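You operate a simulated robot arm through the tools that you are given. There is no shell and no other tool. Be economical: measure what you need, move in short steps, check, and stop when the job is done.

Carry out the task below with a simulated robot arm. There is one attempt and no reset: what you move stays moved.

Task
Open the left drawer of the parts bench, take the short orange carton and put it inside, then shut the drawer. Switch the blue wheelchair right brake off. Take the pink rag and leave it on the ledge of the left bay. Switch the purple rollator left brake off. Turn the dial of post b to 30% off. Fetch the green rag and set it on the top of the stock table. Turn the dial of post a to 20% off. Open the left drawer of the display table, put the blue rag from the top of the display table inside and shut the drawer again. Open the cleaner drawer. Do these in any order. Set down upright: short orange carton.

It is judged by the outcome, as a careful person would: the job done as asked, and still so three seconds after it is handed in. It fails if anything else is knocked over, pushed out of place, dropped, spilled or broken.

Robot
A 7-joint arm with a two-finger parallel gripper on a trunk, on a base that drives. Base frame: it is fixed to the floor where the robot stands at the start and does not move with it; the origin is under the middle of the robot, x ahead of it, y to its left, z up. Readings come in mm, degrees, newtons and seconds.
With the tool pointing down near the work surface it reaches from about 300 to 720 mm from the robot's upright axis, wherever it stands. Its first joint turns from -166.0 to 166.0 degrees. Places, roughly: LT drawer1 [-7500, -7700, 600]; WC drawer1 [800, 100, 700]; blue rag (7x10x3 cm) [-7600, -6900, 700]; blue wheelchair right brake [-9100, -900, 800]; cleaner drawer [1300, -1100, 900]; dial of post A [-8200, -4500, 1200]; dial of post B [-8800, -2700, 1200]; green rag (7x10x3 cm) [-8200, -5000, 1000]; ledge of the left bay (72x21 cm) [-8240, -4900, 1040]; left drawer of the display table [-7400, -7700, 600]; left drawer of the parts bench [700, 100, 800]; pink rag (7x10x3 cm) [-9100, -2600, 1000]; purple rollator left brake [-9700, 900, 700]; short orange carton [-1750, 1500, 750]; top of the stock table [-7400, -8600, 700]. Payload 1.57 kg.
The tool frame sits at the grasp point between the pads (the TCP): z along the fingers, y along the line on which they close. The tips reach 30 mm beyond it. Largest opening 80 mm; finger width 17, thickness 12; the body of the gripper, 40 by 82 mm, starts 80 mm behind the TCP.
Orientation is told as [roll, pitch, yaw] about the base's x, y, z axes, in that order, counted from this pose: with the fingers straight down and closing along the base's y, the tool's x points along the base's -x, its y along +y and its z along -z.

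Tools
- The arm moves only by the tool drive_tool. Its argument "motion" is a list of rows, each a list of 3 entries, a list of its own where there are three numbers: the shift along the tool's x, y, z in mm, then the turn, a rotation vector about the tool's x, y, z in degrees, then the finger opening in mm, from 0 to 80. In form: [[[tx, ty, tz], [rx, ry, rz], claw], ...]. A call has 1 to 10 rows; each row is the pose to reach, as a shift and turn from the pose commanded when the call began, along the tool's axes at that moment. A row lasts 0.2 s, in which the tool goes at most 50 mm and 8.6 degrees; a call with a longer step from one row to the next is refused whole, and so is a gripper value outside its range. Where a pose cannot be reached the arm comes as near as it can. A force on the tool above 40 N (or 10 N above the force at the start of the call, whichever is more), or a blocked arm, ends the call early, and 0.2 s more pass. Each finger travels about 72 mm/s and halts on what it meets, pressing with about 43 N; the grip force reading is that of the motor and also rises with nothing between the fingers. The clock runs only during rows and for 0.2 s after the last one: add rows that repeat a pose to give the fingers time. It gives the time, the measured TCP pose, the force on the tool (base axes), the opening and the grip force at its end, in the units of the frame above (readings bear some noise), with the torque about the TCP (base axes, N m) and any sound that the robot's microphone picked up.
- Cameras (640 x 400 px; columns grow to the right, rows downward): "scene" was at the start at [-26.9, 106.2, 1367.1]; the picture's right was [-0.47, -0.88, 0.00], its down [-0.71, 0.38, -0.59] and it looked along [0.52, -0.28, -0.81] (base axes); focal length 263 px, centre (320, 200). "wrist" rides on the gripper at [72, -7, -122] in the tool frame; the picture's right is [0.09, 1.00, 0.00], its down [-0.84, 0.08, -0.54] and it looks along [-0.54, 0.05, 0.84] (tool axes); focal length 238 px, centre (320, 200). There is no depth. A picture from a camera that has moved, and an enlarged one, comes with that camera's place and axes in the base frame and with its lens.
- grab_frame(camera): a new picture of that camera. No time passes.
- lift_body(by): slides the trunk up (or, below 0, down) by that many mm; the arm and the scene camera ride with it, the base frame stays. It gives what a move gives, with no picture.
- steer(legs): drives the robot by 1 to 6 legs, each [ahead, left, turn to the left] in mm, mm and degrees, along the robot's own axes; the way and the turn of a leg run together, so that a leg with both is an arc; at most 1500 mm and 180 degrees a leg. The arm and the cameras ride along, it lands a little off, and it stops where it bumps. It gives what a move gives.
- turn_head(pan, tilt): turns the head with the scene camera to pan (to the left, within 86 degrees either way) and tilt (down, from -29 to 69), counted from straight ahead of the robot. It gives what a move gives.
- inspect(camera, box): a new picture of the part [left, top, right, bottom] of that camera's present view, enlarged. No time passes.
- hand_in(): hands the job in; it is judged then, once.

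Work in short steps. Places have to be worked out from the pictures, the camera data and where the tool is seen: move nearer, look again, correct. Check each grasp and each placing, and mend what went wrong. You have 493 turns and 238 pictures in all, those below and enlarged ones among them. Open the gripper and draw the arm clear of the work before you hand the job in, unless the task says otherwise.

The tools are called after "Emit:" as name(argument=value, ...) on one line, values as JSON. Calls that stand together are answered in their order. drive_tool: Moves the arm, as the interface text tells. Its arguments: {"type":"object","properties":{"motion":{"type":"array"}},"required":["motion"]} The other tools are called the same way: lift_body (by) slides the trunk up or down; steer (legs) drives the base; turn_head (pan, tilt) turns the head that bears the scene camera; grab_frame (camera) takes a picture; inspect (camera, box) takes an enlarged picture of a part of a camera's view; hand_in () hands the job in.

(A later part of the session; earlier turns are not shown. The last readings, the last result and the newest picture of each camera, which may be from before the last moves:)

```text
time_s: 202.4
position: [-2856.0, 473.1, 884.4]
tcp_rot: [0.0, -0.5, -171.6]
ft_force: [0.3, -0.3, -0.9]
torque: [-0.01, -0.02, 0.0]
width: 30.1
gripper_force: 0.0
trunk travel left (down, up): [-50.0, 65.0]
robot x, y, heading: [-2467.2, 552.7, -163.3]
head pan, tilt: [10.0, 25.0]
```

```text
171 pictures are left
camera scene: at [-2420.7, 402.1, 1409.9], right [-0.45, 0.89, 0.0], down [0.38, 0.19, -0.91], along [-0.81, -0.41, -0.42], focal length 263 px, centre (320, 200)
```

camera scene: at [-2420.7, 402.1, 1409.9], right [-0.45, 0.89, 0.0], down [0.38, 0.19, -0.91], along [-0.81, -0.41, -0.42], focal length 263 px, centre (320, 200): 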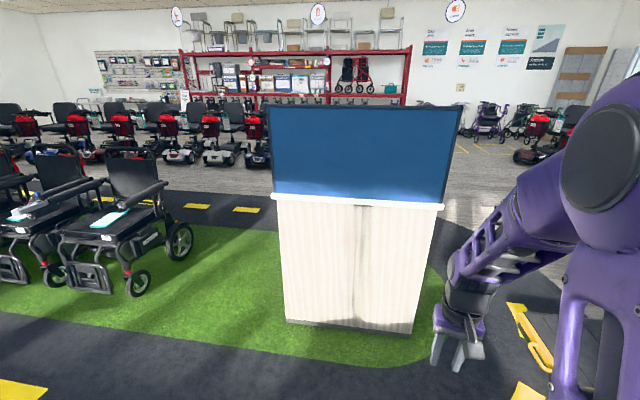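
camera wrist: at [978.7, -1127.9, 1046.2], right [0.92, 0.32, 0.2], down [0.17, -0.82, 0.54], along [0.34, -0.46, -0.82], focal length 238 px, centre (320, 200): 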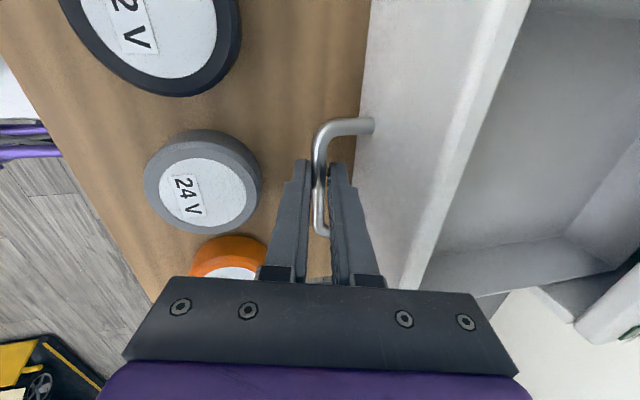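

The gap by the counter is narrow; I check the wider way to the right of the yellow ramp.

Emit:
turn_head(pan=-45, tilt=25)

Emit:
grab_frame(camera="scene")

```text
time_s: 203.6
position: [-2855.1, 473.5, 884.5]
tcp_rot: [0.1, -0.5, -171.4]
ft_force: [-0.1, 1.1, -0.6]
torque: [-0.01, 0.02, -0.03]
width: 29.9
gripper_force: 0.0
trunk travel left (down, up): [-50.0, 65.0]
robot x, y, heading: [-2464.2, 549.6, -163.1]
head pan, tilt: [-45.0, 25.0]
```

```text
170 pictures are left
camera scene: at [-2419.9, 487.1, 1409.9], right [0.47, 0.88, 0.0], down [0.37, -0.2, -0.91], along [-0.8, 0.43, -0.42], focal length 263 px, centre (320, 200)
```

scene: 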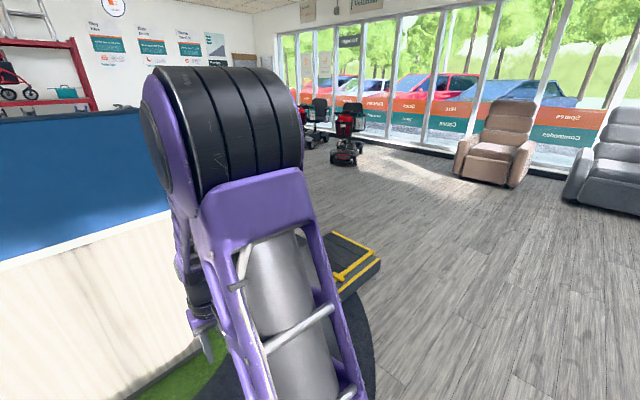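

Free floor beyond the ramp at y≈2200. Drive around it.

Emit:
steer(legs=[[67, -882, 0], [67, -882, 0], [752, -278, 0], [752, -278, 0], [1200, 100, 0]])

Emit:
turn_head(pan=20, tilt=15)

Emit:
grab_frame(camera="scene")

```text
time_s: 234.5
position: [-6221.1, 1732.2, 885.4]
tcp_rot: [0.0, -0.6, -170.7]
ft_force: [0.4, -0.5, 0.6]
torque: [0.05, 0.0, -0.01]
width: 29.7
gripper_force: 0.1
trunk travel left (down, up): [-50.0, 65.0]
robot x, y, heading: [-5830.2, 1815.0, -162.3]
head pan, tilt: [-45.0, 25.0]
```

```text
time_s: 235.9
position: [-6221.4, 1732.3, 884.5]
tcp_rot: [-0.1, -0.5, -170.8]
ft_force: [-0.2, -0.3, 0.4]
torque: [-0.02, 0.0, 0.04]
width: 30.0
gripper_force: 0.1
trunk travel left (down, up): [-50.0, 65.0]
robot x, y, heading: [-5828.6, 1811.8, -162.2]
head pan, tilt: [20.0, 15.0]
```

```text
169 pictures are left
camera scene: at [-5777.2, 1652.7, 1426.1], right [-0.61, 0.79, 0.0], down [0.21, 0.16, -0.97], along [-0.77, -0.59, -0.26], focal length 263 px, centre (320, 200)
```

scene: 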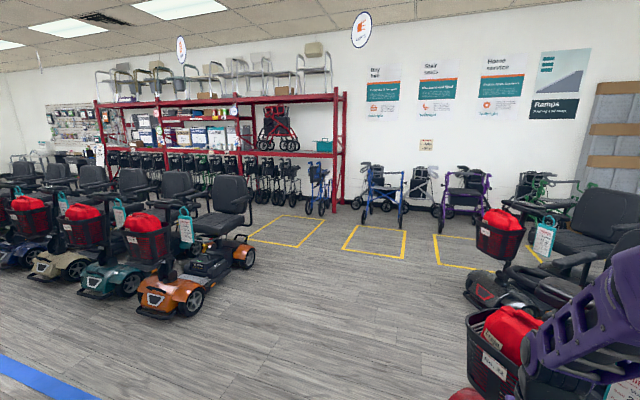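

Zoom on the row of walkers/wheelchairs.

Emit:
inspect(camera="scene", box=[290, 140, 450, 240])

Emit:
inspect(camera="scene", box=[400, 140, 560, 240])

```text
4.00 times, centred on (370, 190) of scene
camera zoom: at [-5777.2, 1652.7, 1426.1], right [-0.61, 0.79, 0.0], down [0.21, 0.16, -0.97], along [-0.77, -0.59, -0.26], focal length 1053 px, centre (120, 240)
```

zoom: 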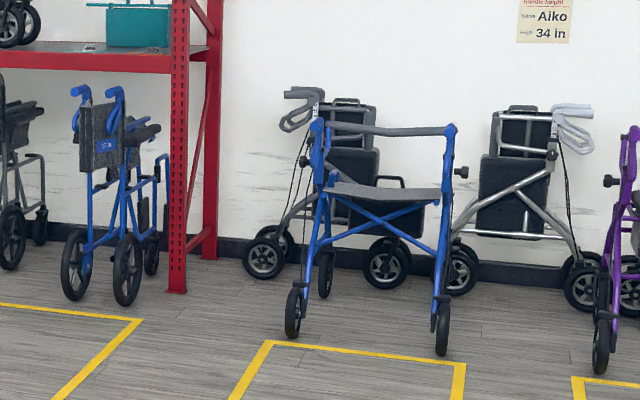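

```text
4.00 times, centred on (480, 190) of scene
camera zoom: at [-5777.2, 1652.7, 1426.1], right [-0.61, 0.79, 0.0], down [0.21, 0.16, -0.97], along [-0.77, -0.59, -0.26], focal length 1053 px, centre (-320, 240)
```

zoom: 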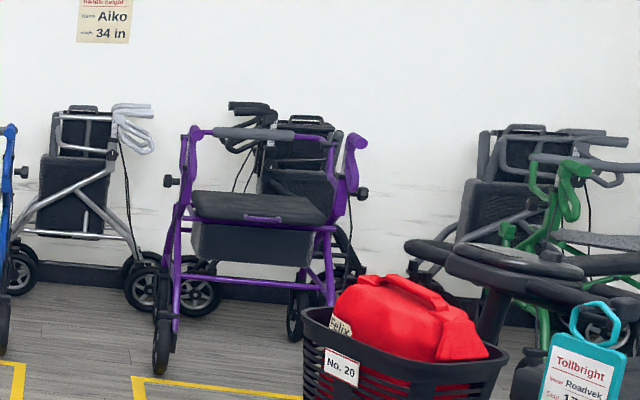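

The blue folded wheelchair stands under the right end of the rack; the purple rollator has black knobs on its sides (brakes). I drive into the lane between the scooters.

Emit:
steer(legs=[[0, 700, 0], [758, 95, 0], [758, 95, 0]])

Emit:
turn_head(pan=0, tilt=20)

Emit:
grab_frame(camera="scene")

```text
time_s: 250.6
position: [-7436.4, 415.8, 884.4]
tcp_rot: [0.0, -0.6, -170.2]
ft_force: [0.4, -0.4, -0.1]
torque: [0.01, 0.02, -0.01]
width: 30.1
gripper_force: 0.1
trunk travel left (down, up): [-50.0, 65.0]
robot x, y, heading: [-7046.3, 501.9, -161.9]
head pan, tilt: [20.0, 15.0]
```

```text
time_s: 251.4
position: [-7435.2, 416.9, 884.1]
tcp_rot: [-0.1, -0.5, -170.2]
ft_force: [-0.6, 0.3, -0.9]
torque: [0.03, 0.01, 0.0]
width: 30.1
gripper_force: 0.0
trunk travel left (down, up): [-50.0, 65.0]
robot x, y, heading: [-7043.3, 503.0, -161.9]
head pan, tilt: [0.0, 20.0]
```

```text
166 pictures are left
camera scene: at [-7005.5, 368.8, 1418.0], right [-0.31, 0.95, 0.0], down [0.32, 0.11, -0.94], along [-0.89, -0.29, -0.34], focal length 263 px, centre (320, 200)
```

scene: 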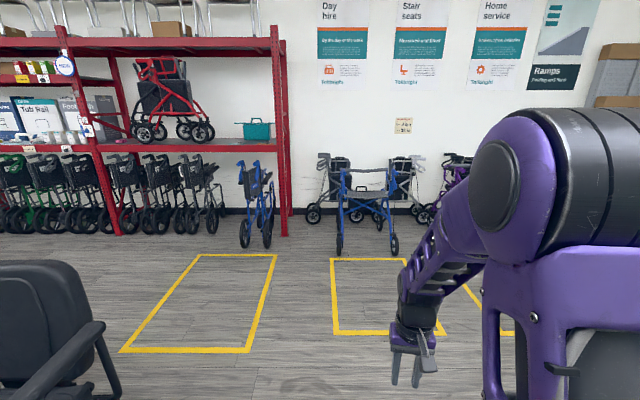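

Emit:
steer(legs=[[800, -250, 0]])

Emit:
turn_head(pan=-25, tilt=25)

Emit:
grab_frame(camera="scene")

Emit:
grab_frame(camera="wrist")

```text
time_s: 255.9
position: [-8278.7, 394.8, 884.6]
tcp_rot: [0.0, -0.5, -169.4]
ft_force: [0.2, 0.0, 0.3]
torque: [0.0, 0.02, 0.0]
width: 29.9
gripper_force: 0.1
trunk travel left (down, up): [-50.0, 65.0]
robot x, y, heading: [-7890.3, 482.4, -160.8]
head pan, tilt: [0.0, 20.0]
```

```text
time_s: 256.8
position: [-8277.7, 394.1, 885.3]
tcp_rot: [0.0, -0.4, -169.5]
ft_force: [0.4, -0.5, 0.5]
torque: [0.01, -0.01, 0.01]
width: 30.0
gripper_force: 0.1
trunk travel left (down, up): [-50.0, 65.0]
robot x, y, heading: [-7888.5, 483.8, -161.1]
head pan, tilt: [-25.0, 25.0]
```

```text
165 pictures are left
camera scene: at [-7852.5, 392.4, 1409.9], right [0.11, 0.99, 0.0], down [0.42, -0.04, -0.91], along [-0.9, 0.1, -0.42], focal length 263 px, centre (320, 200)
```

scene: 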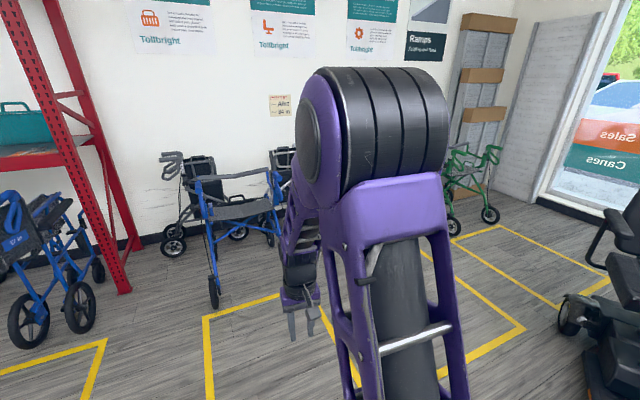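

```text
164 pictures are left
camera wrist: at [-8208.3, 414.3, 1005.5], right [0.27, -0.96, 0.0], down [-0.8, -0.23, 0.55], along [-0.53, -0.15, -0.84], focal length 238 px, centre (320, 200)
```

wrist: 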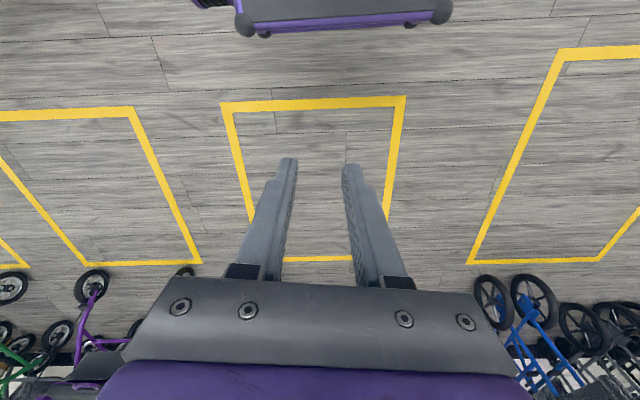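

Emit:
steer(legs=[[250, -450, 0]])

Emit:
turn_head(pan=15, tilt=30)

Emit:
grab_frame(camera="scene")

Emit:
turn_head(pan=-60, tilt=30)

Emit:
grab_frame(camera="scene")

```text
time_s: 261.6
position: [-8658.5, 731.1, 884.7]
tcp_rot: [0.0, -0.5, -169.2]
ft_force: [0.4, -0.2, 0.7]
torque: [0.0, -0.02, 0.01]
width: 29.9
gripper_force: 0.0
trunk travel left (down, up): [-50.0, 65.0]
robot x, y, heading: [-8273.8, 825.2, -160.8]
head pan, tilt: [-25.0, 25.0]
```

```text
time_s: 262.7
position: [-8657.9, 730.4, 883.6]
tcp_rot: [0.0, -0.5, -169.3]
ft_force: [-0.7, 0.9, -0.2]
torque: [0.02, -0.03, -0.02]
width: 30.1
gripper_force: 0.0
trunk travel left (down, up): [-50.0, 65.0]
robot x, y, heading: [-8270.3, 823.1, -160.8]
head pan, tilt: [15.0, 30.0]
```

```text
163 pictures are left
camera scene: at [-8214.7, 670.5, 1402.0], right [-0.56, 0.83, 0.0], down [0.41, 0.28, -0.87], along [-0.72, -0.49, -0.5], focal length 263 px, centre (320, 200)
```

scene: 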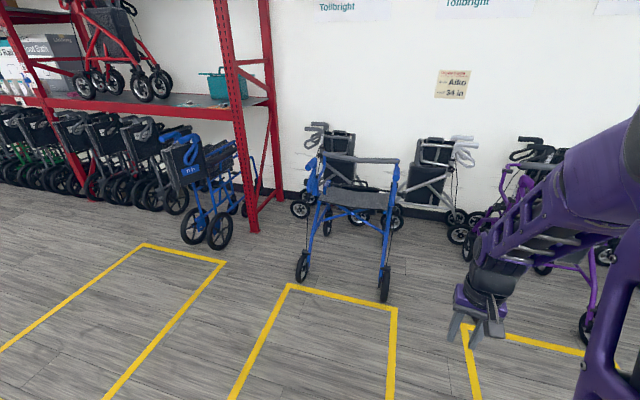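

```text
time_s: 264.1
position: [-8657.4, 730.3, 884.3]
tcp_rot: [0.0, -0.5, -169.2]
ft_force: [-0.6, 0.1, -0.3]
torque: [0.0, 0.0, -0.01]
width: 29.8
gripper_force: 0.0
trunk travel left (down, up): [-50.0, 65.0]
robot x, y, heading: [-8269.2, 824.0, -160.7]
head pan, tilt: [-60.0, 30.0]
```

```text
162 pictures are left
camera scene: at [-8208.3, 780.3, 1402.0], right [0.65, 0.76, 0.0], down [0.38, -0.33, -0.87], along [-0.66, 0.57, -0.5], focal length 263 px, centre (320, 200)
```

scene: 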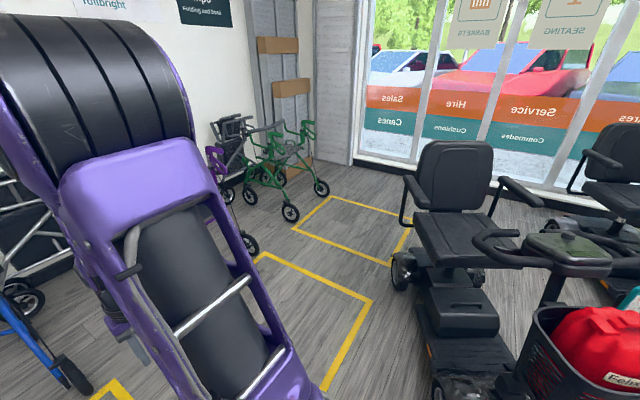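

The purple rollator is hidden behind my arm. I swing the arm to the right, move toward the rollator (left knob est. (-9620, 825, 685)) and look.

Emit:
drive_tool(motion=[[[12, -41, 0], [0, 0, 0], 30], [[25, -82, 0], [0, 0, 0], 30], [[38, -123, 0], [0, 0, 0], 30], [[50, -164, 0], [0, 0, 0], 30], [[63, -205, 0], [0, 0, 0], 30], [[76, -246, 0], [0, 0, 0], 30], [[88, -288, 0], [0, 0, 0], 30], [[101, -329, 0], [0, 0, 0], 30]])

Emit:
steer(legs=[[430, -380, -1.7]])

Emit:
turn_head(pan=5, tilt=35)

Emit:
grab_frame(camera="scene")

```text
time_s: 265.9
position: [-8619.7, 1073.1, 884.5]
tcp_rot: [0.1, -0.4, -169.2]
ft_force: [0.3, -1.8, -0.6]
torque: [0.04, 0.01, -0.04]
width: 30.1
gripper_force: 0.1
trunk travel left (down, up): [-50.0, 65.0]
robot x, y, heading: [-8266.3, 822.4, -160.9]
head pan, tilt: [-60.0, 30.0]
```

```text
time_s: 270.2
position: [-9147.0, 1313.5, 885.3]
tcp_rot: [0.0, -0.6, -170.6]
ft_force: [-0.2, 0.3, -0.4]
torque: [0.01, 0.03, 0.02]
width: 29.9
gripper_force: 0.1
trunk travel left (down, up): [-50.0, 65.0]
robot x, y, heading: [-8801.3, 1058.6, -162.3]
head pan, tilt: [-60.0, 30.0]
```

```text
time_s: 271.6
position: [-9146.5, 1313.8, 883.2]
tcp_rot: [0.0, -0.5, -170.7]
ft_force: [-0.4, -0.1, 0.6]
torque: [-0.01, -0.02, 0.0]
width: 30.1
gripper_force: 0.0
trunk travel left (down, up): [-50.0, 65.0]
robot x, y, heading: [-8800.2, 1055.9, -162.7]
head pan, tilt: [5.0, 35.0]
```

```text
161 pictures are left
camera scene: at [-8756.6, 916.0, 1394.2], right [-0.38, 0.92, 0.0], down [0.53, 0.22, -0.82], along [-0.76, -0.31, -0.57], focal length 263 px, centre (320, 200)
```

scene: 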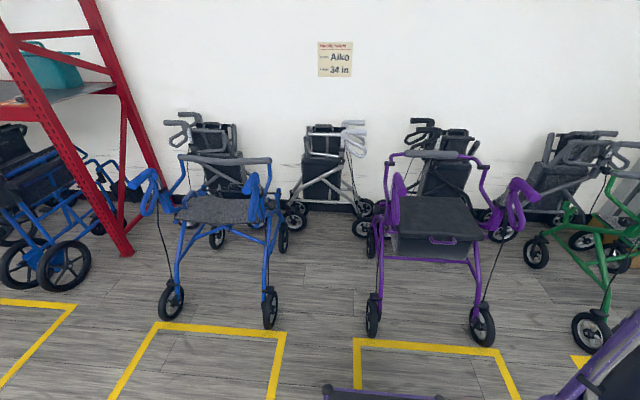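

Emit:
inspect(camera="scene", box=[360, 140, 456, 200])

Emit:
inspect(camera="scene", box=[350, 140, 542, 260])

```text
6.67 times, centred on (408, 170) of scene
camera zoom: at [-8756.6, 916.0, 1394.2], right [-0.38, 0.92, 0.0], down [0.53, 0.22, -0.82], along [-0.76, -0.31, -0.57], focal length 1755 px, centre (-267, 400)
```

zoom: 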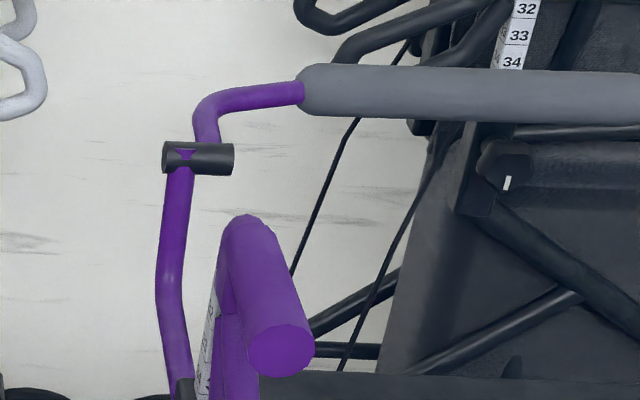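

```text
3.33 times, centred on (446, 200) of scene
camera zoom: at [-8756.6, 916.0, 1394.2], right [-0.38, 0.92, 0.0], down [0.53, 0.22, -0.82], along [-0.76, -0.31, -0.57], focal length 878 px, centre (-100, 200)
```

zoom: 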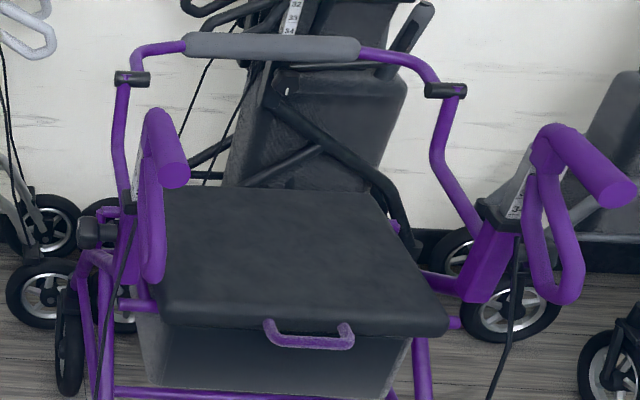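

Emit:
inspect(camera="scene", box=[352, 180, 432, 230])

Emit:
inspect(camera="scene", box=[120, 150, 312, 270])

```text
8.00 times, centred on (392, 205) of scene
camera zoom: at [-8756.6, 916.0, 1394.2], right [-0.38, 0.92, 0.0], down [0.53, 0.22, -0.82], along [-0.76, -0.31, -0.57], focal length 2106 px, centre (-256, 160)
```

zoom: 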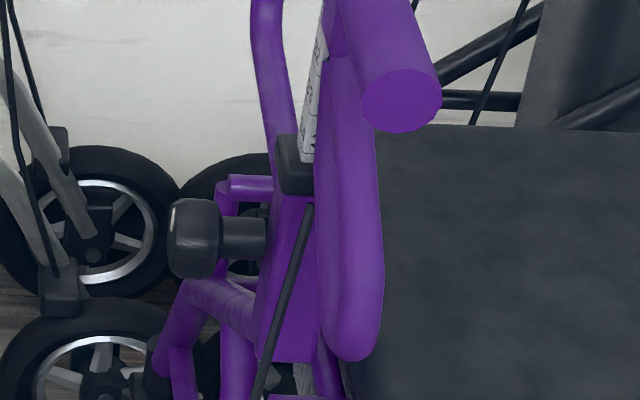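

```text
3.33 times, centred on (216, 210) of scene
camera zoom: at [-8756.6, 916.0, 1394.2], right [-0.38, 0.92, 0.0], down [0.53, 0.22, -0.82], along [-0.76, -0.31, -0.57], focal length 878 px, centre (667, 167)
```

zoom: 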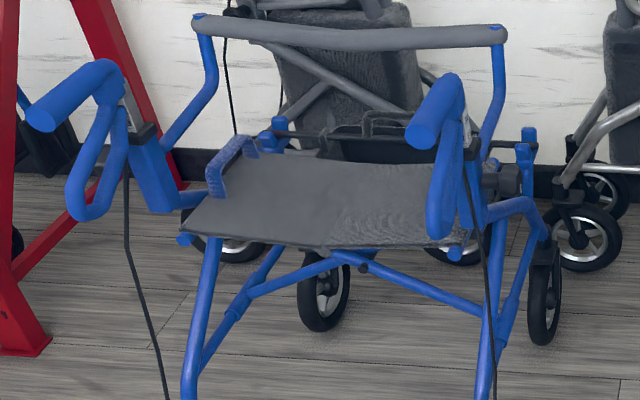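

The brake is the loop lever under each grip. To judge its angle I want a side view: move forward and left.

Emit:
steer(legs=[[200, 330, 0]])

Emit:
turn_head(pan=-25, tilt=35)

Emit:
grab_frame(camera="scene")

```text
time_s: 275.3
position: [-9233.2, 940.7, 884.2]
tcp_rot: [0.0, -0.5, -170.8]
ft_force: [0.9, -0.4, -1.4]
torque: [-0.01, 0.0, 0.0]
width: 30.1
gripper_force: 0.2
trunk travel left (down, up): [-50.0, 65.0]
robot x, y, heading: [-8888.4, 679.0, -162.4]
head pan, tilt: [5.0, 35.0]
```

```text
time_s: 276.3
position: [-9231.7, 940.2, 884.3]
tcp_rot: [-0.1, -0.5, -170.8]
ft_force: [-0.2, -0.4, 1.1]
torque: [0.0, -0.03, -0.01]
width: 30.0
gripper_force: 0.0
trunk travel left (down, up): [-50.0, 65.0]
robot x, y, heading: [-8883.8, 685.2, -162.6]
head pan, tilt: [-25.0, 35.0]
```

```text
156 pictures are left
camera scene: at [-8848.9, 587.0, 1394.2], right [0.13, 0.99, 0.0], down [0.57, -0.07, -0.82], along [-0.81, 0.1, -0.57], focal length 263 px, centre (320, 200)
```

scene: 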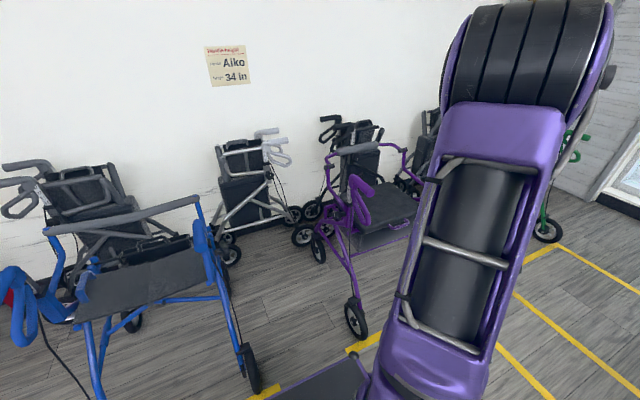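

Emit:
inspect(camera="scene", box=[320, 150, 416, 210])

Emit:
inspect(camera="scene", box=[160, 180, 288, 260])

```text
6.67 times, centred on (368, 180) of scene
camera zoom: at [-8848.9, 587.0, 1394.2], right [0.13, 0.99, 0.0], down [0.57, -0.07, -0.82], along [-0.81, 0.1, -0.57], focal length 1755 px, centre (0, 333)
```

zoom: 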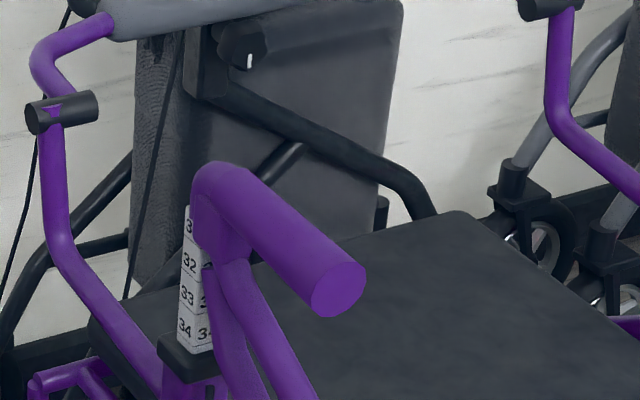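

```text
5.00 times, centred on (224, 220) of scene
camera zoom: at [-8848.9, 587.0, 1394.2], right [0.13, 0.99, 0.0], down [0.57, -0.07, -0.82], along [-0.81, 0.1, -0.57], focal length 1316 px, centre (800, 100)
```

zoom: 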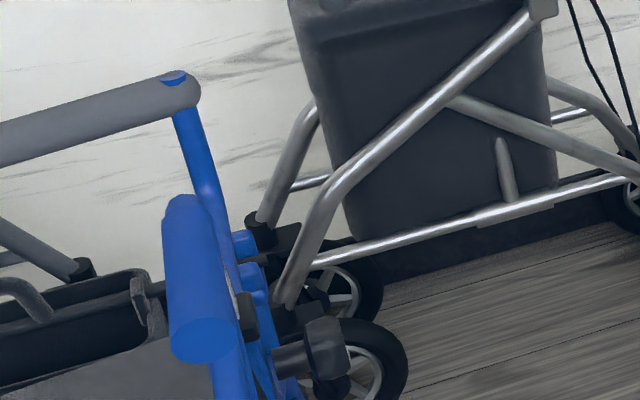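

Emit:
inspect(camera="scene", box=[320, 165, 400, 235])

```text
5.71 times, centred on (360, 200) of scene
camera zoom: at [-8848.9, 587.0, 1394.2], right [0.13, 0.99, 0.0], down [0.57, -0.07, -0.82], along [-0.81, 0.1, -0.57], focal length 1504 px, centre (91, 200)
```

zoom: 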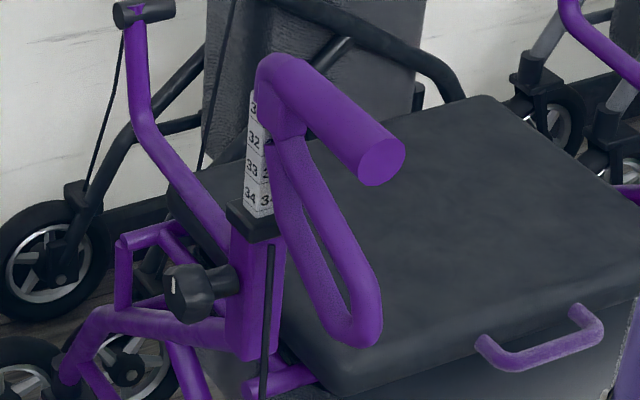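

Geometry from two views: grip end (-9643, 878, 850), brake loop hangs ~68° down to its end at (-9690, 888, 665) – i.e. pushed down (locked). I'll pinch the loop from the front and swing it up. First position the robot.

Emit:
steer(legs=[[70, -400, 0]])

Emit:
drive_tool(motion=[[[0, 40, 15], [0, 0, 0], 50], [[0, 80, 30], [0, 0, 0], 70], [[0, 120, 45], [0, -8, 0], 80], [[0, 160, 60], [0, -16, 0], 80], [[0, 200, 75], [0, -24, 0], 80], [[0, 240, 90], [0, -32, 0], 80], [[0, 270, 105], [0, -40, 0], 80], [[0, 290, 120], [0, -48, 0], 80], [[0, 300, 120], [0, -56, 0], 80], [[0, 300, 120], [0, -64, 0], 80]])

Emit:
grab_frame(camera="wrist")

Emit:
turn_head(pan=0, tilt=40)

Emit:
grab_frame(camera="scene")

```text
time_s: 280.6
position: [-9414.5, 1301.6, 884.8]
tcp_rot: [0.1, -0.5, -171.2]
ft_force: [-0.2, -0.3, 0.7]
torque: [0.03, -0.01, 0.0]
width: 29.7
gripper_force: 0.1
trunk travel left (down, up): [-50.0, 65.0]
robot x, y, heading: [-9074.1, 1037.3, -162.8]
head pan, tilt: [-25.0, 35.0]
```

```text
time_s: 282.8
position: [-9413.6, 1008.8, 697.9]
tcp_rot: [0.1, -66.3, -171.3]
ft_force: [-0.9, 0.2, 0.2]
torque: [0.01, 0.01, 0.01]
width: 80.0
gripper_force: 0.1
out of reach, approached as far as the arm can: row 4, 5, 6, 7, 8, 9, 10
trunk travel left (down, up): [-50.0, 65.0]
robot x, y, heading: [-9071.6, 1041.1, -162.9]
head pan, tilt: [-25.0, 35.0]
```

```text
152 pictures are left
camera wrist: at [-9274.7, 1037.2, 681.1], right [0.19, -0.98, -0.08], down [0.17, -0.05, 0.98], along [-0.97, -0.2, 0.16], focal length 238 px, centre (320, 200)
```

wrist: 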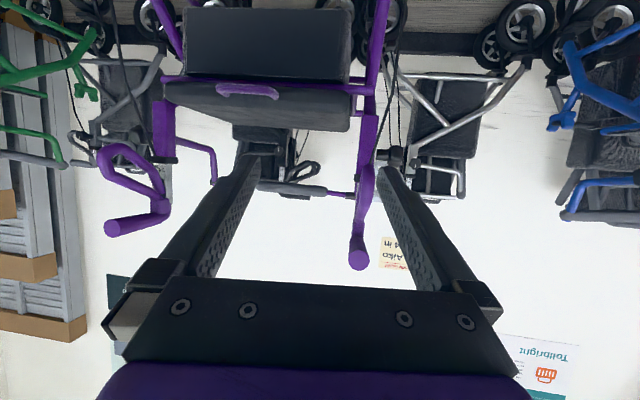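

```text
time_s: 283.7
position: [-9413.4, 1008.0, 696.7]
tcp_rot: [0.1, -66.2, -171.4]
ft_force: [0.0, -0.1, 0.8]
torque: [-0.01, 0.0, 0.03]
width: 79.8
gripper_force: 0.1
trunk travel left (down, up): [-50.0, 65.0]
robot x, y, heading: [-9071.5, 1040.8, -163.0]
head pan, tilt: [0.0, 40.0]
```

```text
151 pictures are left
camera scene: at [-9028.3, 907.5, 1386.6], right [-0.29, 0.96, 0.0], down [0.61, 0.19, -0.77], along [-0.73, -0.22, -0.64], focal length 263 px, centre (320, 200)
```

scene: 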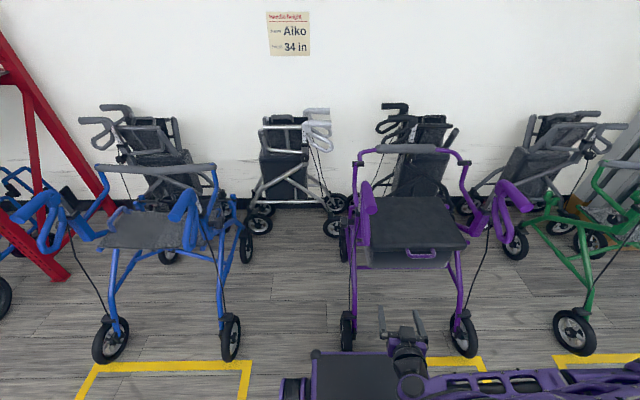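

Emit:
inspect(camera="wrist", box=[300, 90, 460, 290])

Emit:
inspect(camera="wrist", box=[80, 90, 240, 250])

```text
2.00 times, centred on (380, 190) of wrist
camera zoom: at [-9274.6, 1037.1, 680.2], right [0.19, -0.98, -0.08], down [0.17, -0.05, 0.98], along [-0.97, -0.2, 0.16], focal length 477 px, centre (200, 220)
```

zoom: 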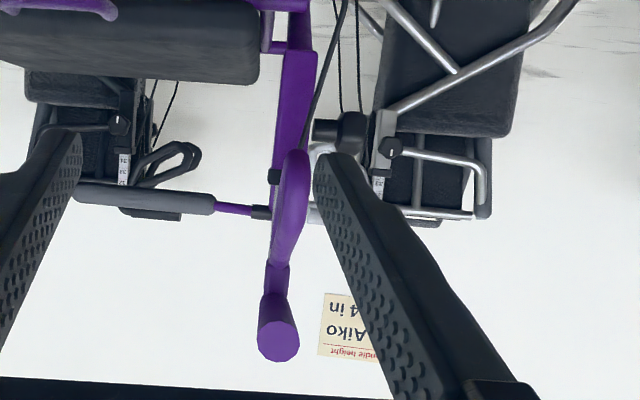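

```text
2.50 times, centred on (160, 170) of wrist
camera zoom: at [-9274.6, 1037.1, 680.2], right [0.19, -0.98, -0.08], down [0.17, -0.05, 0.98], along [-0.97, -0.2, 0.16], focal length 596 px, centre (720, 275)
```

zoom: 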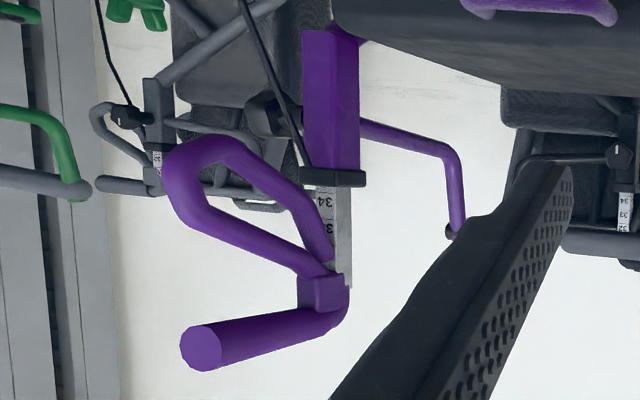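

Comparing heights: the right loop sits ~34° below its pivot, the left one ~61°, so left is locked down. The loop is a thin vertical-plane loop; I'll pinch its end laterally. Move to a pre-grasp with the yaw aligned.

Emit:
drive_tool(motion=[[[-20, 14, 34], [-1.4, 0, -0.6], 60], [[-39, 28, 68], [-2.8, 0, -1.2], 50], [[-58, 42, 102], [-4.2, 0, -1.9], 50], [[-77, 56, 136], [-5.6, 0, -2.5], 50], [[-97, 70, 170], [-7, 0, -3.1], 50], [[-116, 85, 204], [-8.5, 0, -3.8], 50]])

Emit:
grab_frame(camera="wrist")

Emit:
inspect(camera="scene", box=[320, 140, 480, 240])

```text
time_s: 285.1
position: [-9616.9, 889.9, 704.6]
tcp_rot: [0.6, -64.5, -162.4]
ft_force: [-0.1, 0.6, -0.2]
torque: [-0.01, 0.02, -0.02]
width: 50.2
gripper_force: 0.2
trunk travel left (down, up): [-50.0, 65.0]
robot x, y, heading: [-9072.8, 1041.4, -162.7]
head pan, tilt: [0.0, 40.0]
```

```text
148 pictures are left
camera wrist: at [-9485.1, 939.9, 692.5], right [0.35, -0.94, -0.08], down [0.15, -0.03, 0.99], along [-0.93, -0.35, 0.13], focal length 238 px, centre (320, 200)
```

wrist: 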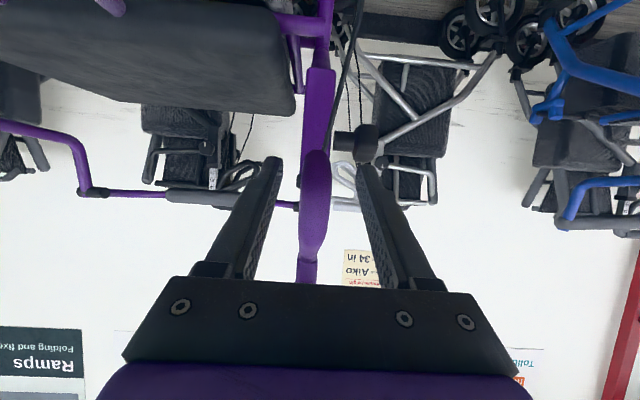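

```text
4.00 times, centred on (400, 190) of scene
camera zoom: at [-9028.2, 907.7, 1386.6], right [-0.29, 0.96, 0.0], down [0.61, 0.19, -0.77], along [-0.73, -0.23, -0.64], focal length 1053 px, centre (0, 240)
```

zoom: 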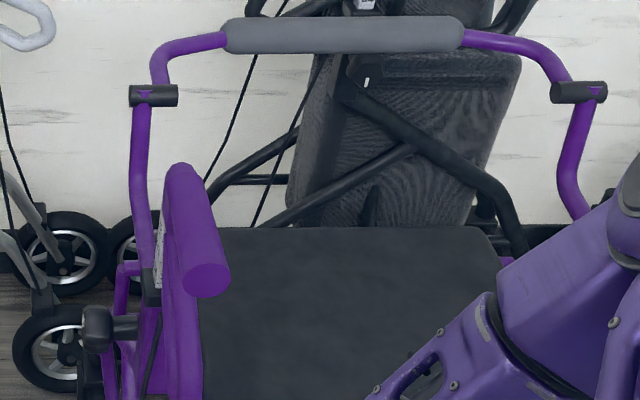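

Loop is edge-on and centred between the fingers. Advance ~70 mm along and close gently.

Emit:
drive_tool(motion=[[[-12, -2, 35], [0, 0, 0], 50], [[-23, -3, 60], [0, 0, 0], 50], [[-23, -4, 74], [0, 0, 0], 50], [[-23, -4, 74], [0, 0, 0], 30], [[-23, -4, 74], [0, 0, 0], 10], [[-23, -4, 74], [0, 0, 0], 8]])

Emit:
grab_frame(camera="wrist")

Emit:
inspect(camera="scene", box=[320, 140, 480, 240])

```text
time_s: 286.5
position: [-9692.6, 866.3, 692.3]
tcp_rot: [0.6, -64.5, -162.3]
ft_force: [1.1, -13.1, 0.2]
torque: [0.38, -0.16, -0.79]
width: 17.2
gripper_force: 31.9
trunk travel left (down, up): [-50.0, 65.0]
robot x, y, heading: [-9074.8, 1038.8, -162.8]
head pan, tilt: [0.0, 40.0]
```

```text
146 pictures are left
camera wrist: at [-9560.2, 917.7, 679.9], right [0.35, -0.93, -0.08], down [0.15, -0.03, 0.99], along [-0.93, -0.36, 0.13], focal length 238 px, centre (320, 200)
```

wrist: 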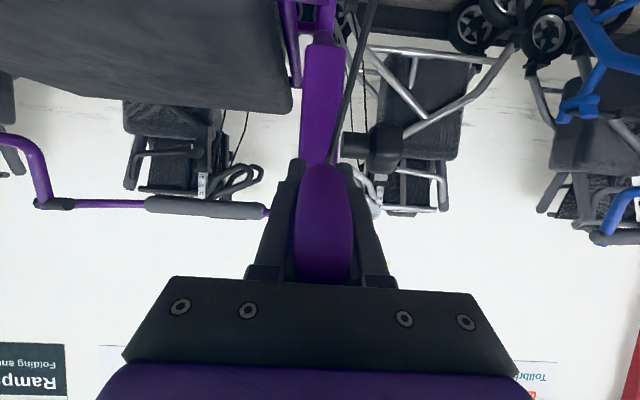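

```text
4.00 times, centred on (400, 190) of scene
camera zoom: at [-9028.2, 906.7, 1386.5], right [-0.29, 0.96, 0.0], down [0.61, 0.19, -0.77], along [-0.73, -0.23, -0.64], focal length 1053 px, centre (0, 240)
```

zoom: 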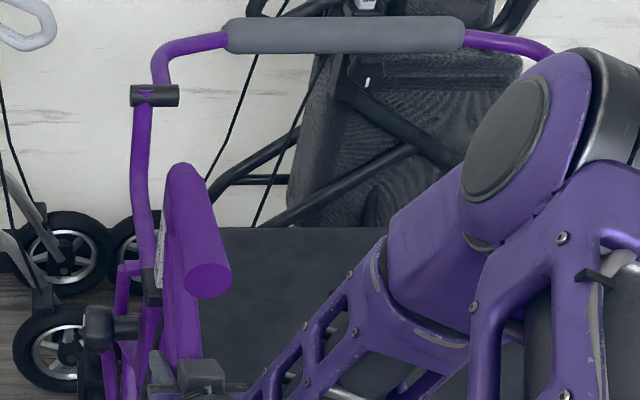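

Pinched (17 mm). Swing the lever up about its pivot in an arc of ~28°.

Emit:
drive_tool(motion=[[[-2.3, 0, -15.8], [0, 7, 0], 8], [[-6.5, 0, -31.2], [0, 14, 0], 8], [[-12.6, 0, -46], [0, 21, 0], 8], [[-20.4, 0, -60], [0, 28, 0], 8]])

Emit:
inspect(camera="scene", box=[320, 140, 480, 240])

```text
time_s: 287.5
position: [-9647.6, 880.9, 735.8]
tcp_rot: [0.2, -36.4, -162.1]
ft_force: [9.9, -18.2, 0.7]
torque: [0.62, 1.42, -0.88]
width: 17.5
gripper_force: 32.4
trunk travel left (down, up): [-50.0, 65.0]
robot x, y, heading: [-9071.9, 1038.2, -162.8]
head pan, tilt: [0.0, 40.0]
```

```text
4.00 times, centred on (400, 190) of scene
camera zoom: at [-9027.5, 906.5, 1386.3], right [-0.29, 0.96, 0.0], down [0.61, 0.19, -0.77], along [-0.73, -0.22, -0.64], focal length 1053 px, centre (0, 240)
```

zoom: 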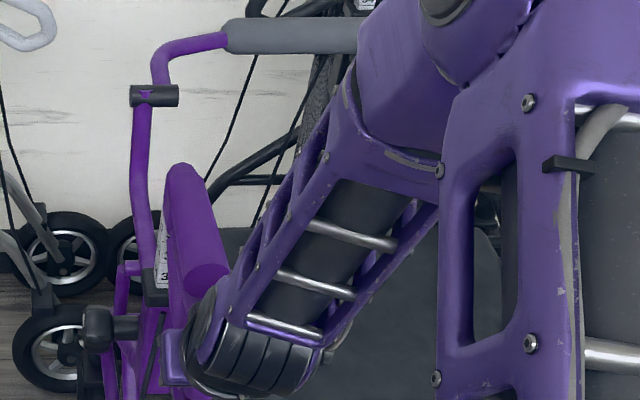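

Moved with low force. I nudge ~6° further to make sure it has reached its stop.

Emit:
drive_tool(motion=[[[-1, 0, -7.5], [0, 3, 0], 8], [[-2.1, 0, -15], [0, 6, 0], 8]])

```text
time_s: 288.1
position: [-9641.4, 884.5, 750.7]
tcp_rot: [0.3, -30.4, -162.1]
ft_force: [4.9, -18.3, -4.5]
torque: [1.11, 0.08, -0.75]
width: 17.1
gripper_force: 32.5
trunk travel left (down, up): [-50.0, 65.0]
robot x, y, heading: [-9072.3, 1037.9, -163.0]
head pan, tilt: [0.0, 40.0]
```

I release and retreat toward myself to look at the lever.

Emit:
drive_tool(motion=[[[0, 0, 0], [0, 0, 0], 30], [[0, 0, 0], [0, 0, 0], 50], [[17, 0, -10], [0, 0, 0], 50], [[40, 0, -23], [0, 0, 0], 50], [[75, 0, -44], [0, 0, 0], 50], [[110, 0, -65], [0, 0, 0], 50], [[140, 0, -80], [0, 0, 0], 50]])

Emit:
grab_frame(camera="wrist")

Emit:
inspect(camera="scene", box=[320, 140, 480, 240])

```text
time_s: 289.7
position: [-9488.8, 933.6, 748.2]
tcp_rot: [0.2, -30.6, -162.1]
ft_force: [0.4, -0.7, -1.1]
torque: [0.01, 0.0, -0.01]
width: 50.1
gripper_force: 0.1
trunk travel left (down, up): [-50.0, 65.0]
robot x, y, heading: [-9073.9, 1036.9, -162.9]
head pan, tilt: [0.0, 40.0]
```

```text
143 pictures are left
camera wrist: at [-9372.5, 978.5, 816.0], right [0.38, -0.92, -0.04], down [-0.4, -0.21, 0.89], along [-0.83, -0.33, -0.45], focal length 238 px, centre (320, 200)
```

wrist: 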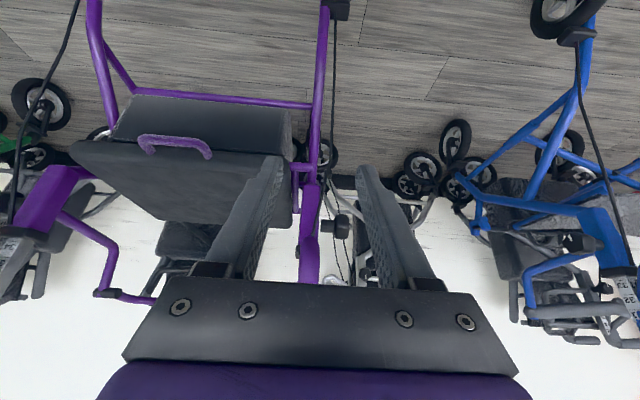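

```text
4.00 times, centred on (400, 190) of scene
camera zoom: at [-9028.3, 907.4, 1386.6], right [-0.29, 0.96, 0.0], down [0.61, 0.19, -0.77], along [-0.73, -0.23, -0.64], focal length 1053 px, centre (0, 240)
```

zoom: 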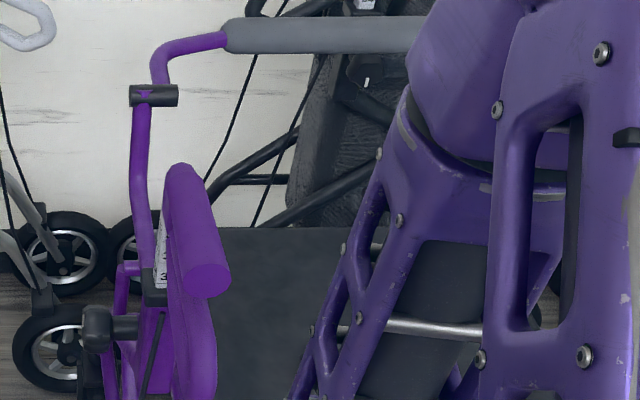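

Emit:
inspect(camera="scene", box=[330, 170, 410, 250])

Emit:
turn_head(pan=-15, tilt=40)

Emit:
grab_frame(camera="scene")

```text
5.00 times, centred on (370, 210) of scene
camera zoom: at [-9028.3, 907.4, 1386.6], right [-0.29, 0.96, 0.0], down [0.61, 0.19, -0.77], along [-0.73, -0.23, -0.64], focal length 1316 px, centre (70, 150)
```

zoom: 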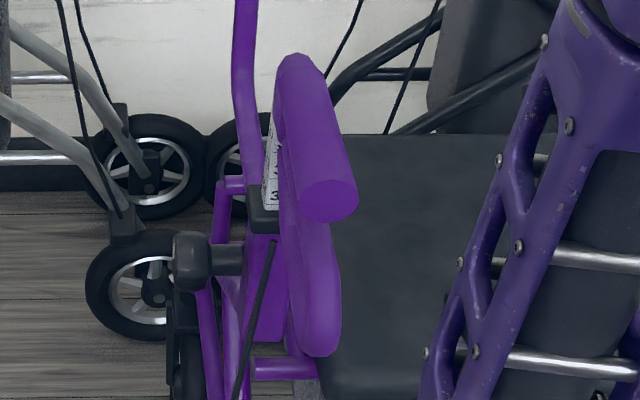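

```text
time_s: 290.5
position: [-9488.3, 933.3, 747.2]
tcp_rot: [0.2, -30.4, -162.1]
ft_force: [0.6, -0.6, -0.4]
torque: [-0.01, -0.01, -0.02]
width: 50.3
gripper_force: 0.1
trunk travel left (down, up): [-50.0, 65.0]
robot x, y, heading: [-9070.1, 1038.6, -163.0]
head pan, tilt: [-15.0, 40.0]
```

```text
140 pictures are left
camera scene: at [-9032.0, 929.3, 1386.6], right [-0.04, 1.0, 0.0], down [0.64, 0.02, -0.77], along [-0.77, -0.03, -0.64], focal length 263 px, centre (320, 200)
```

scene: 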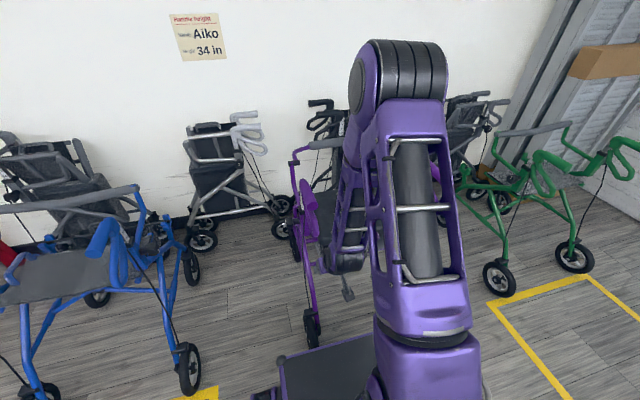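

The lever moved. I'll verify from the side while moving left (my next target is that way).

Emit:
steer(legs=[[-150, 330, 0]])

Emit:
turn_head(pan=-25, tilt=35)

Emit:
inspect(camera="scene", box=[280, 140, 440, 240])

```text
time_s: 294.2
position: [-9247.9, 662.7, 748.6]
tcp_rot: [0.2, -30.5, -162.2]
ft_force: [-0.4, 0.2, -0.3]
torque: [-0.02, -0.01, -0.03]
width: 50.0
gripper_force: 0.1
trunk travel left (down, up): [-50.0, 65.0]
robot x, y, heading: [-8835.0, 767.3, -163.1]
head pan, tilt: [-15.0, 40.0]
```

```text
time_s: 295.0
position: [-9247.7, 663.2, 747.6]
tcp_rot: [0.2, -30.5, -162.2]
ft_force: [0.5, -0.8, -0.1]
torque: [0.0, -0.02, 0.03]
width: 50.1
gripper_force: 0.1
trunk travel left (down, up): [-50.0, 65.0]
robot x, y, heading: [-8831.9, 764.7, -163.0]
head pan, tilt: [-25.0, 35.0]
```

```text
4.00 times, centred on (360, 190) of scene
camera zoom: at [-8793.8, 672.4, 1394.1], right [0.14, 0.99, 0.0], down [0.57, -0.08, -0.82], along [-0.81, 0.12, -0.57], focal length 1053 px, centre (160, 240)
```

zoom: 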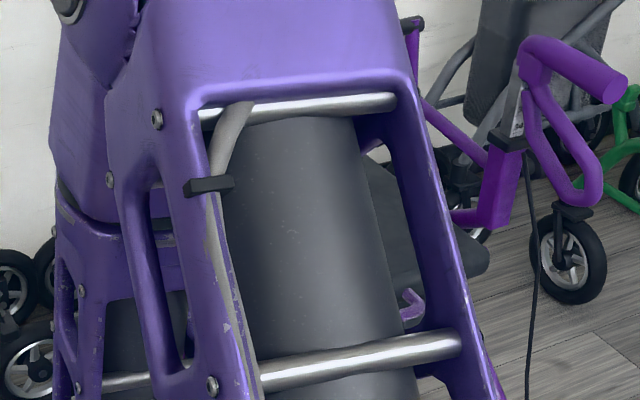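

The arm blocks it. I straighten the tool, raise it and swing right, then take the same side view as before.

Emit:
drive_tool(motion=[[[0, 0, -30], [0, 8, 0], 40], [[0, 0, -60], [0, 16, 0], 30], [[0, 0, -90], [0, 24, 0], 30], [[0, 0, -120], [0, 30.4, 0], 30]])

Emit:
drive_tool(motion=[[[20, -42, 0], [0, 0, 0], 30], [[35, -84, 0], [0, 0, 0], 30], [[50, -126, 0], [0, 0, 0], 30], [[65, -168, 0], [0, 0, 0], 30], [[80, -210, 0], [0, 0, 0], 30], [[95, -250, 0], [0, 0, 0], 30], [[105, -290, 0], [0, 0, 0], 30], [[110, -320, 0], [0, 0, 0], 30]])

Emit:
steer(legs=[[60, 80, 0]])

Emit:
inspect(camera="scene", box=[300, 150, 428, 240])

```text
time_s: 296.0
position: [-9190.0, 682.3, 850.4]
tcp_rot: [0.2, -0.1, -162.2]
ft_force: [0.1, 0.3, 0.2]
torque: [-0.02, 0.01, -0.03]
width: 30.2
gripper_force: 0.0
trunk travel left (down, up): [-50.0, 65.0]
robot x, y, heading: [-8828.4, 767.2, -163.3]
head pan, tilt: [-25.0, 35.0]
```

```text
time_s: 297.8
position: [-9183.1, 1021.3, 848.8]
tcp_rot: [0.2, -0.2, -162.2]
ft_force: [-0.5, -1.5, 0.7]
torque: [0.02, 0.02, 0.02]
width: 29.9
gripper_force: 0.2
trunk travel left (down, up): [-50.0, 65.0]
robot x, y, heading: [-8833.4, 769.1, -163.2]
head pan, tilt: [-25.0, 35.0]
```

```text
time_s: 299.2
position: [-9216.7, 926.7, 848.4]
tcp_rot: [0.2, -0.1, -162.2]
ft_force: [0.4, 0.2, 0.1]
torque: [-0.01, 0.02, -0.02]
width: 29.7
gripper_force: 0.1
trunk travel left (down, up): [-50.0, 65.0]
robot x, y, heading: [-8865.9, 673.8, -163.1]
head pan, tilt: [-25.0, 35.0]
```

```text
4.44 times, centred on (364, 195) of scene
camera zoom: at [-8827.8, 578.3, 1394.2], right [0.14, 0.99, 0.0], down [0.57, -0.08, -0.82], along [-0.81, 0.12, -0.57], focal length 1170 px, centre (124, 222)
```

zoom: 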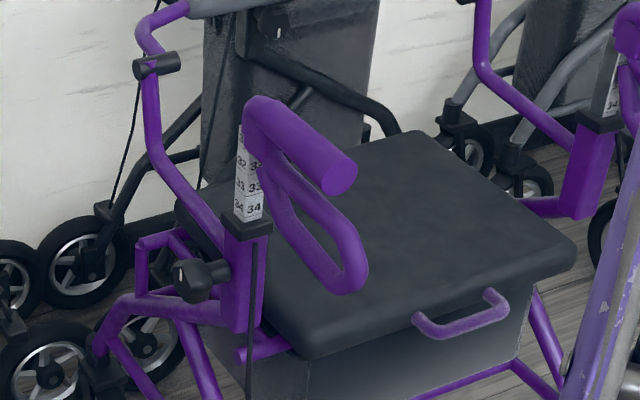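

The lever now sits ~20° below its pivot line (was ~61°) but I felt no stop. I go back and push it up to its end stop to be sure.

Emit:
steer(legs=[[91, -408, 0]])

Emit:
drive_tool(motion=[[[-5, 40, 0], [0, -4, 0], 40], [[-10, 80, 0], [0, -10, 0], 50], [[-15, 120, 0], [0, -18, 0], 50], [[-20, 160, 0], [0, -26, 0], 50], [[-25, 200, 0], [0, -34, 0], 50], [[-30, 240, 0], [0, -42, 0], 50], [[-35, 280, 0], [0, -50, 0], 50], [[-40, 310, 0], [0, -50, 0], 50]])

Emit:
grab_frame(camera="wrist")

```text
time_s: 303.7
position: [-9425.2, 1288.6, 848.8]
tcp_rot: [0.2, -0.1, -162.1]
ft_force: [0.7, 0.2, 0.6]
torque: [-0.01, -0.03, 0.01]
width: 29.8
gripper_force: 0.0
trunk travel left (down, up): [-50.0, 65.0]
robot x, y, heading: [-9074.7, 1037.3, -162.9]
head pan, tilt: [-25.0, 35.0]
```

```text
time_s: 305.5
position: [-9520.7, 1020.4, 839.5]
tcp_rot: [0.3, -50.1, -162.2]
ft_force: [1.0, 0.6, -0.8]
torque: [-0.01, -0.01, 0.02]
width: 50.2
gripper_force: 0.2
out of reach, approached as far as the arm can: row 4, 5, 6, 7, 8
trunk travel left (down, up): [-50.0, 65.0]
robot x, y, heading: [-9071.7, 1040.3, -162.7]
head pan, tilt: [-25.0, 35.0]
```

```text
137 pictures are left
camera wrist: at [-9389.9, 1070.0, 863.1], right [0.36, -0.93, -0.07], down [-0.09, -0.11, 0.99], along [-0.93, -0.35, -0.12], focal length 238 px, centre (320, 200)
```

wrist: 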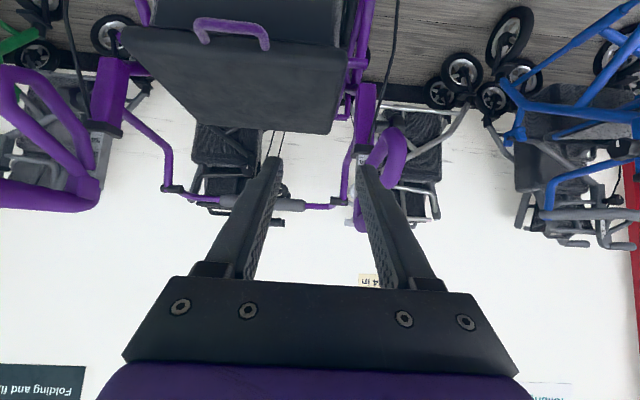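

Emit:
drive_tool(motion=[[[-9, 31, 10], [0, 0, 0], 50], [[-18, 62, 30], [0, 0, 0], 50], [[-27, 94, 50], [0, 0, 0], 50], [[-27, 94, 75], [0, 0, 0], 50]])

Emit:
grab_frame(camera="wrist")

```text
time_s: 306.5
position: [-9564.0, 906.5, 809.2]
tcp_rot: [0.3, -50.2, -162.1]
ft_force: [0.0, -0.6, 0.2]
torque: [-0.01, -0.04, 0.0]
width: 49.8
gripper_force: 0.1
trunk travel left (down, up): [-50.0, 65.0]
robot x, y, heading: [-9071.9, 1036.0, -162.9]
head pan, tilt: [-25.0, 35.0]
```

```text
136 pictures are left
camera wrist: at [-9432.6, 956.7, 832.2], right [0.36, -0.93, -0.07], down [-0.09, -0.11, 0.99], along [-0.93, -0.35, -0.12], focal length 238 px, centre (320, 200)
```

wrist: 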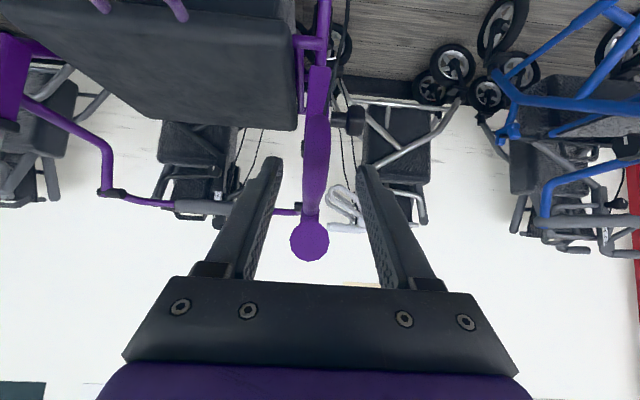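

Emit:
drive_tool(motion=[[[0, 0, 40], [0, 0, 0], 50], [[0, 0, 76], [0, 0, 0], 50], [[0, 0, 76], [0, 0, 0], 30], [[0, 0, 76], [0, 0, 0], 10], [[0, 0, 76], [0, 0, 0], 8]])

Emit:
grab_frame(camera="wrist")

```text
time_s: 307.7
position: [-9620.0, 889.3, 759.9]
tcp_rot: [0.3, -50.1, -162.4]
ft_force: [-2.6, 6.1, -2.2]
torque: [0.1, -0.29, 0.14]
width: 17.4
gripper_force: 32.2
trunk travel left (down, up): [-50.0, 65.0]
robot x, y, heading: [-9076.4, 1036.9, -162.9]
head pan, tilt: [-25.0, 35.0]
```

```text
135 pictures are left
camera wrist: at [-9489.4, 940.2, 781.7], right [0.36, -0.93, -0.07], down [-0.09, -0.11, 0.99], along [-0.93, -0.35, -0.12], focal length 238 px, centre (320, 200)
```

wrist: 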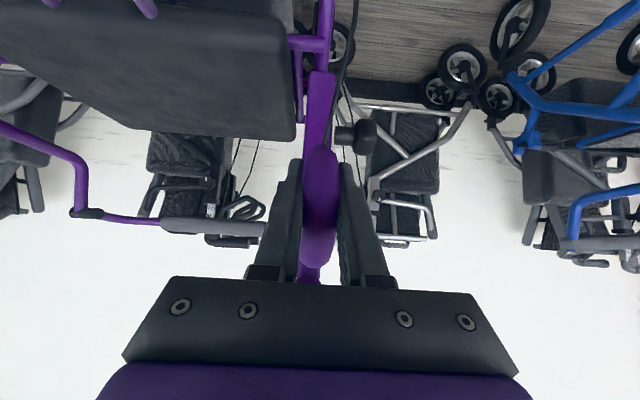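

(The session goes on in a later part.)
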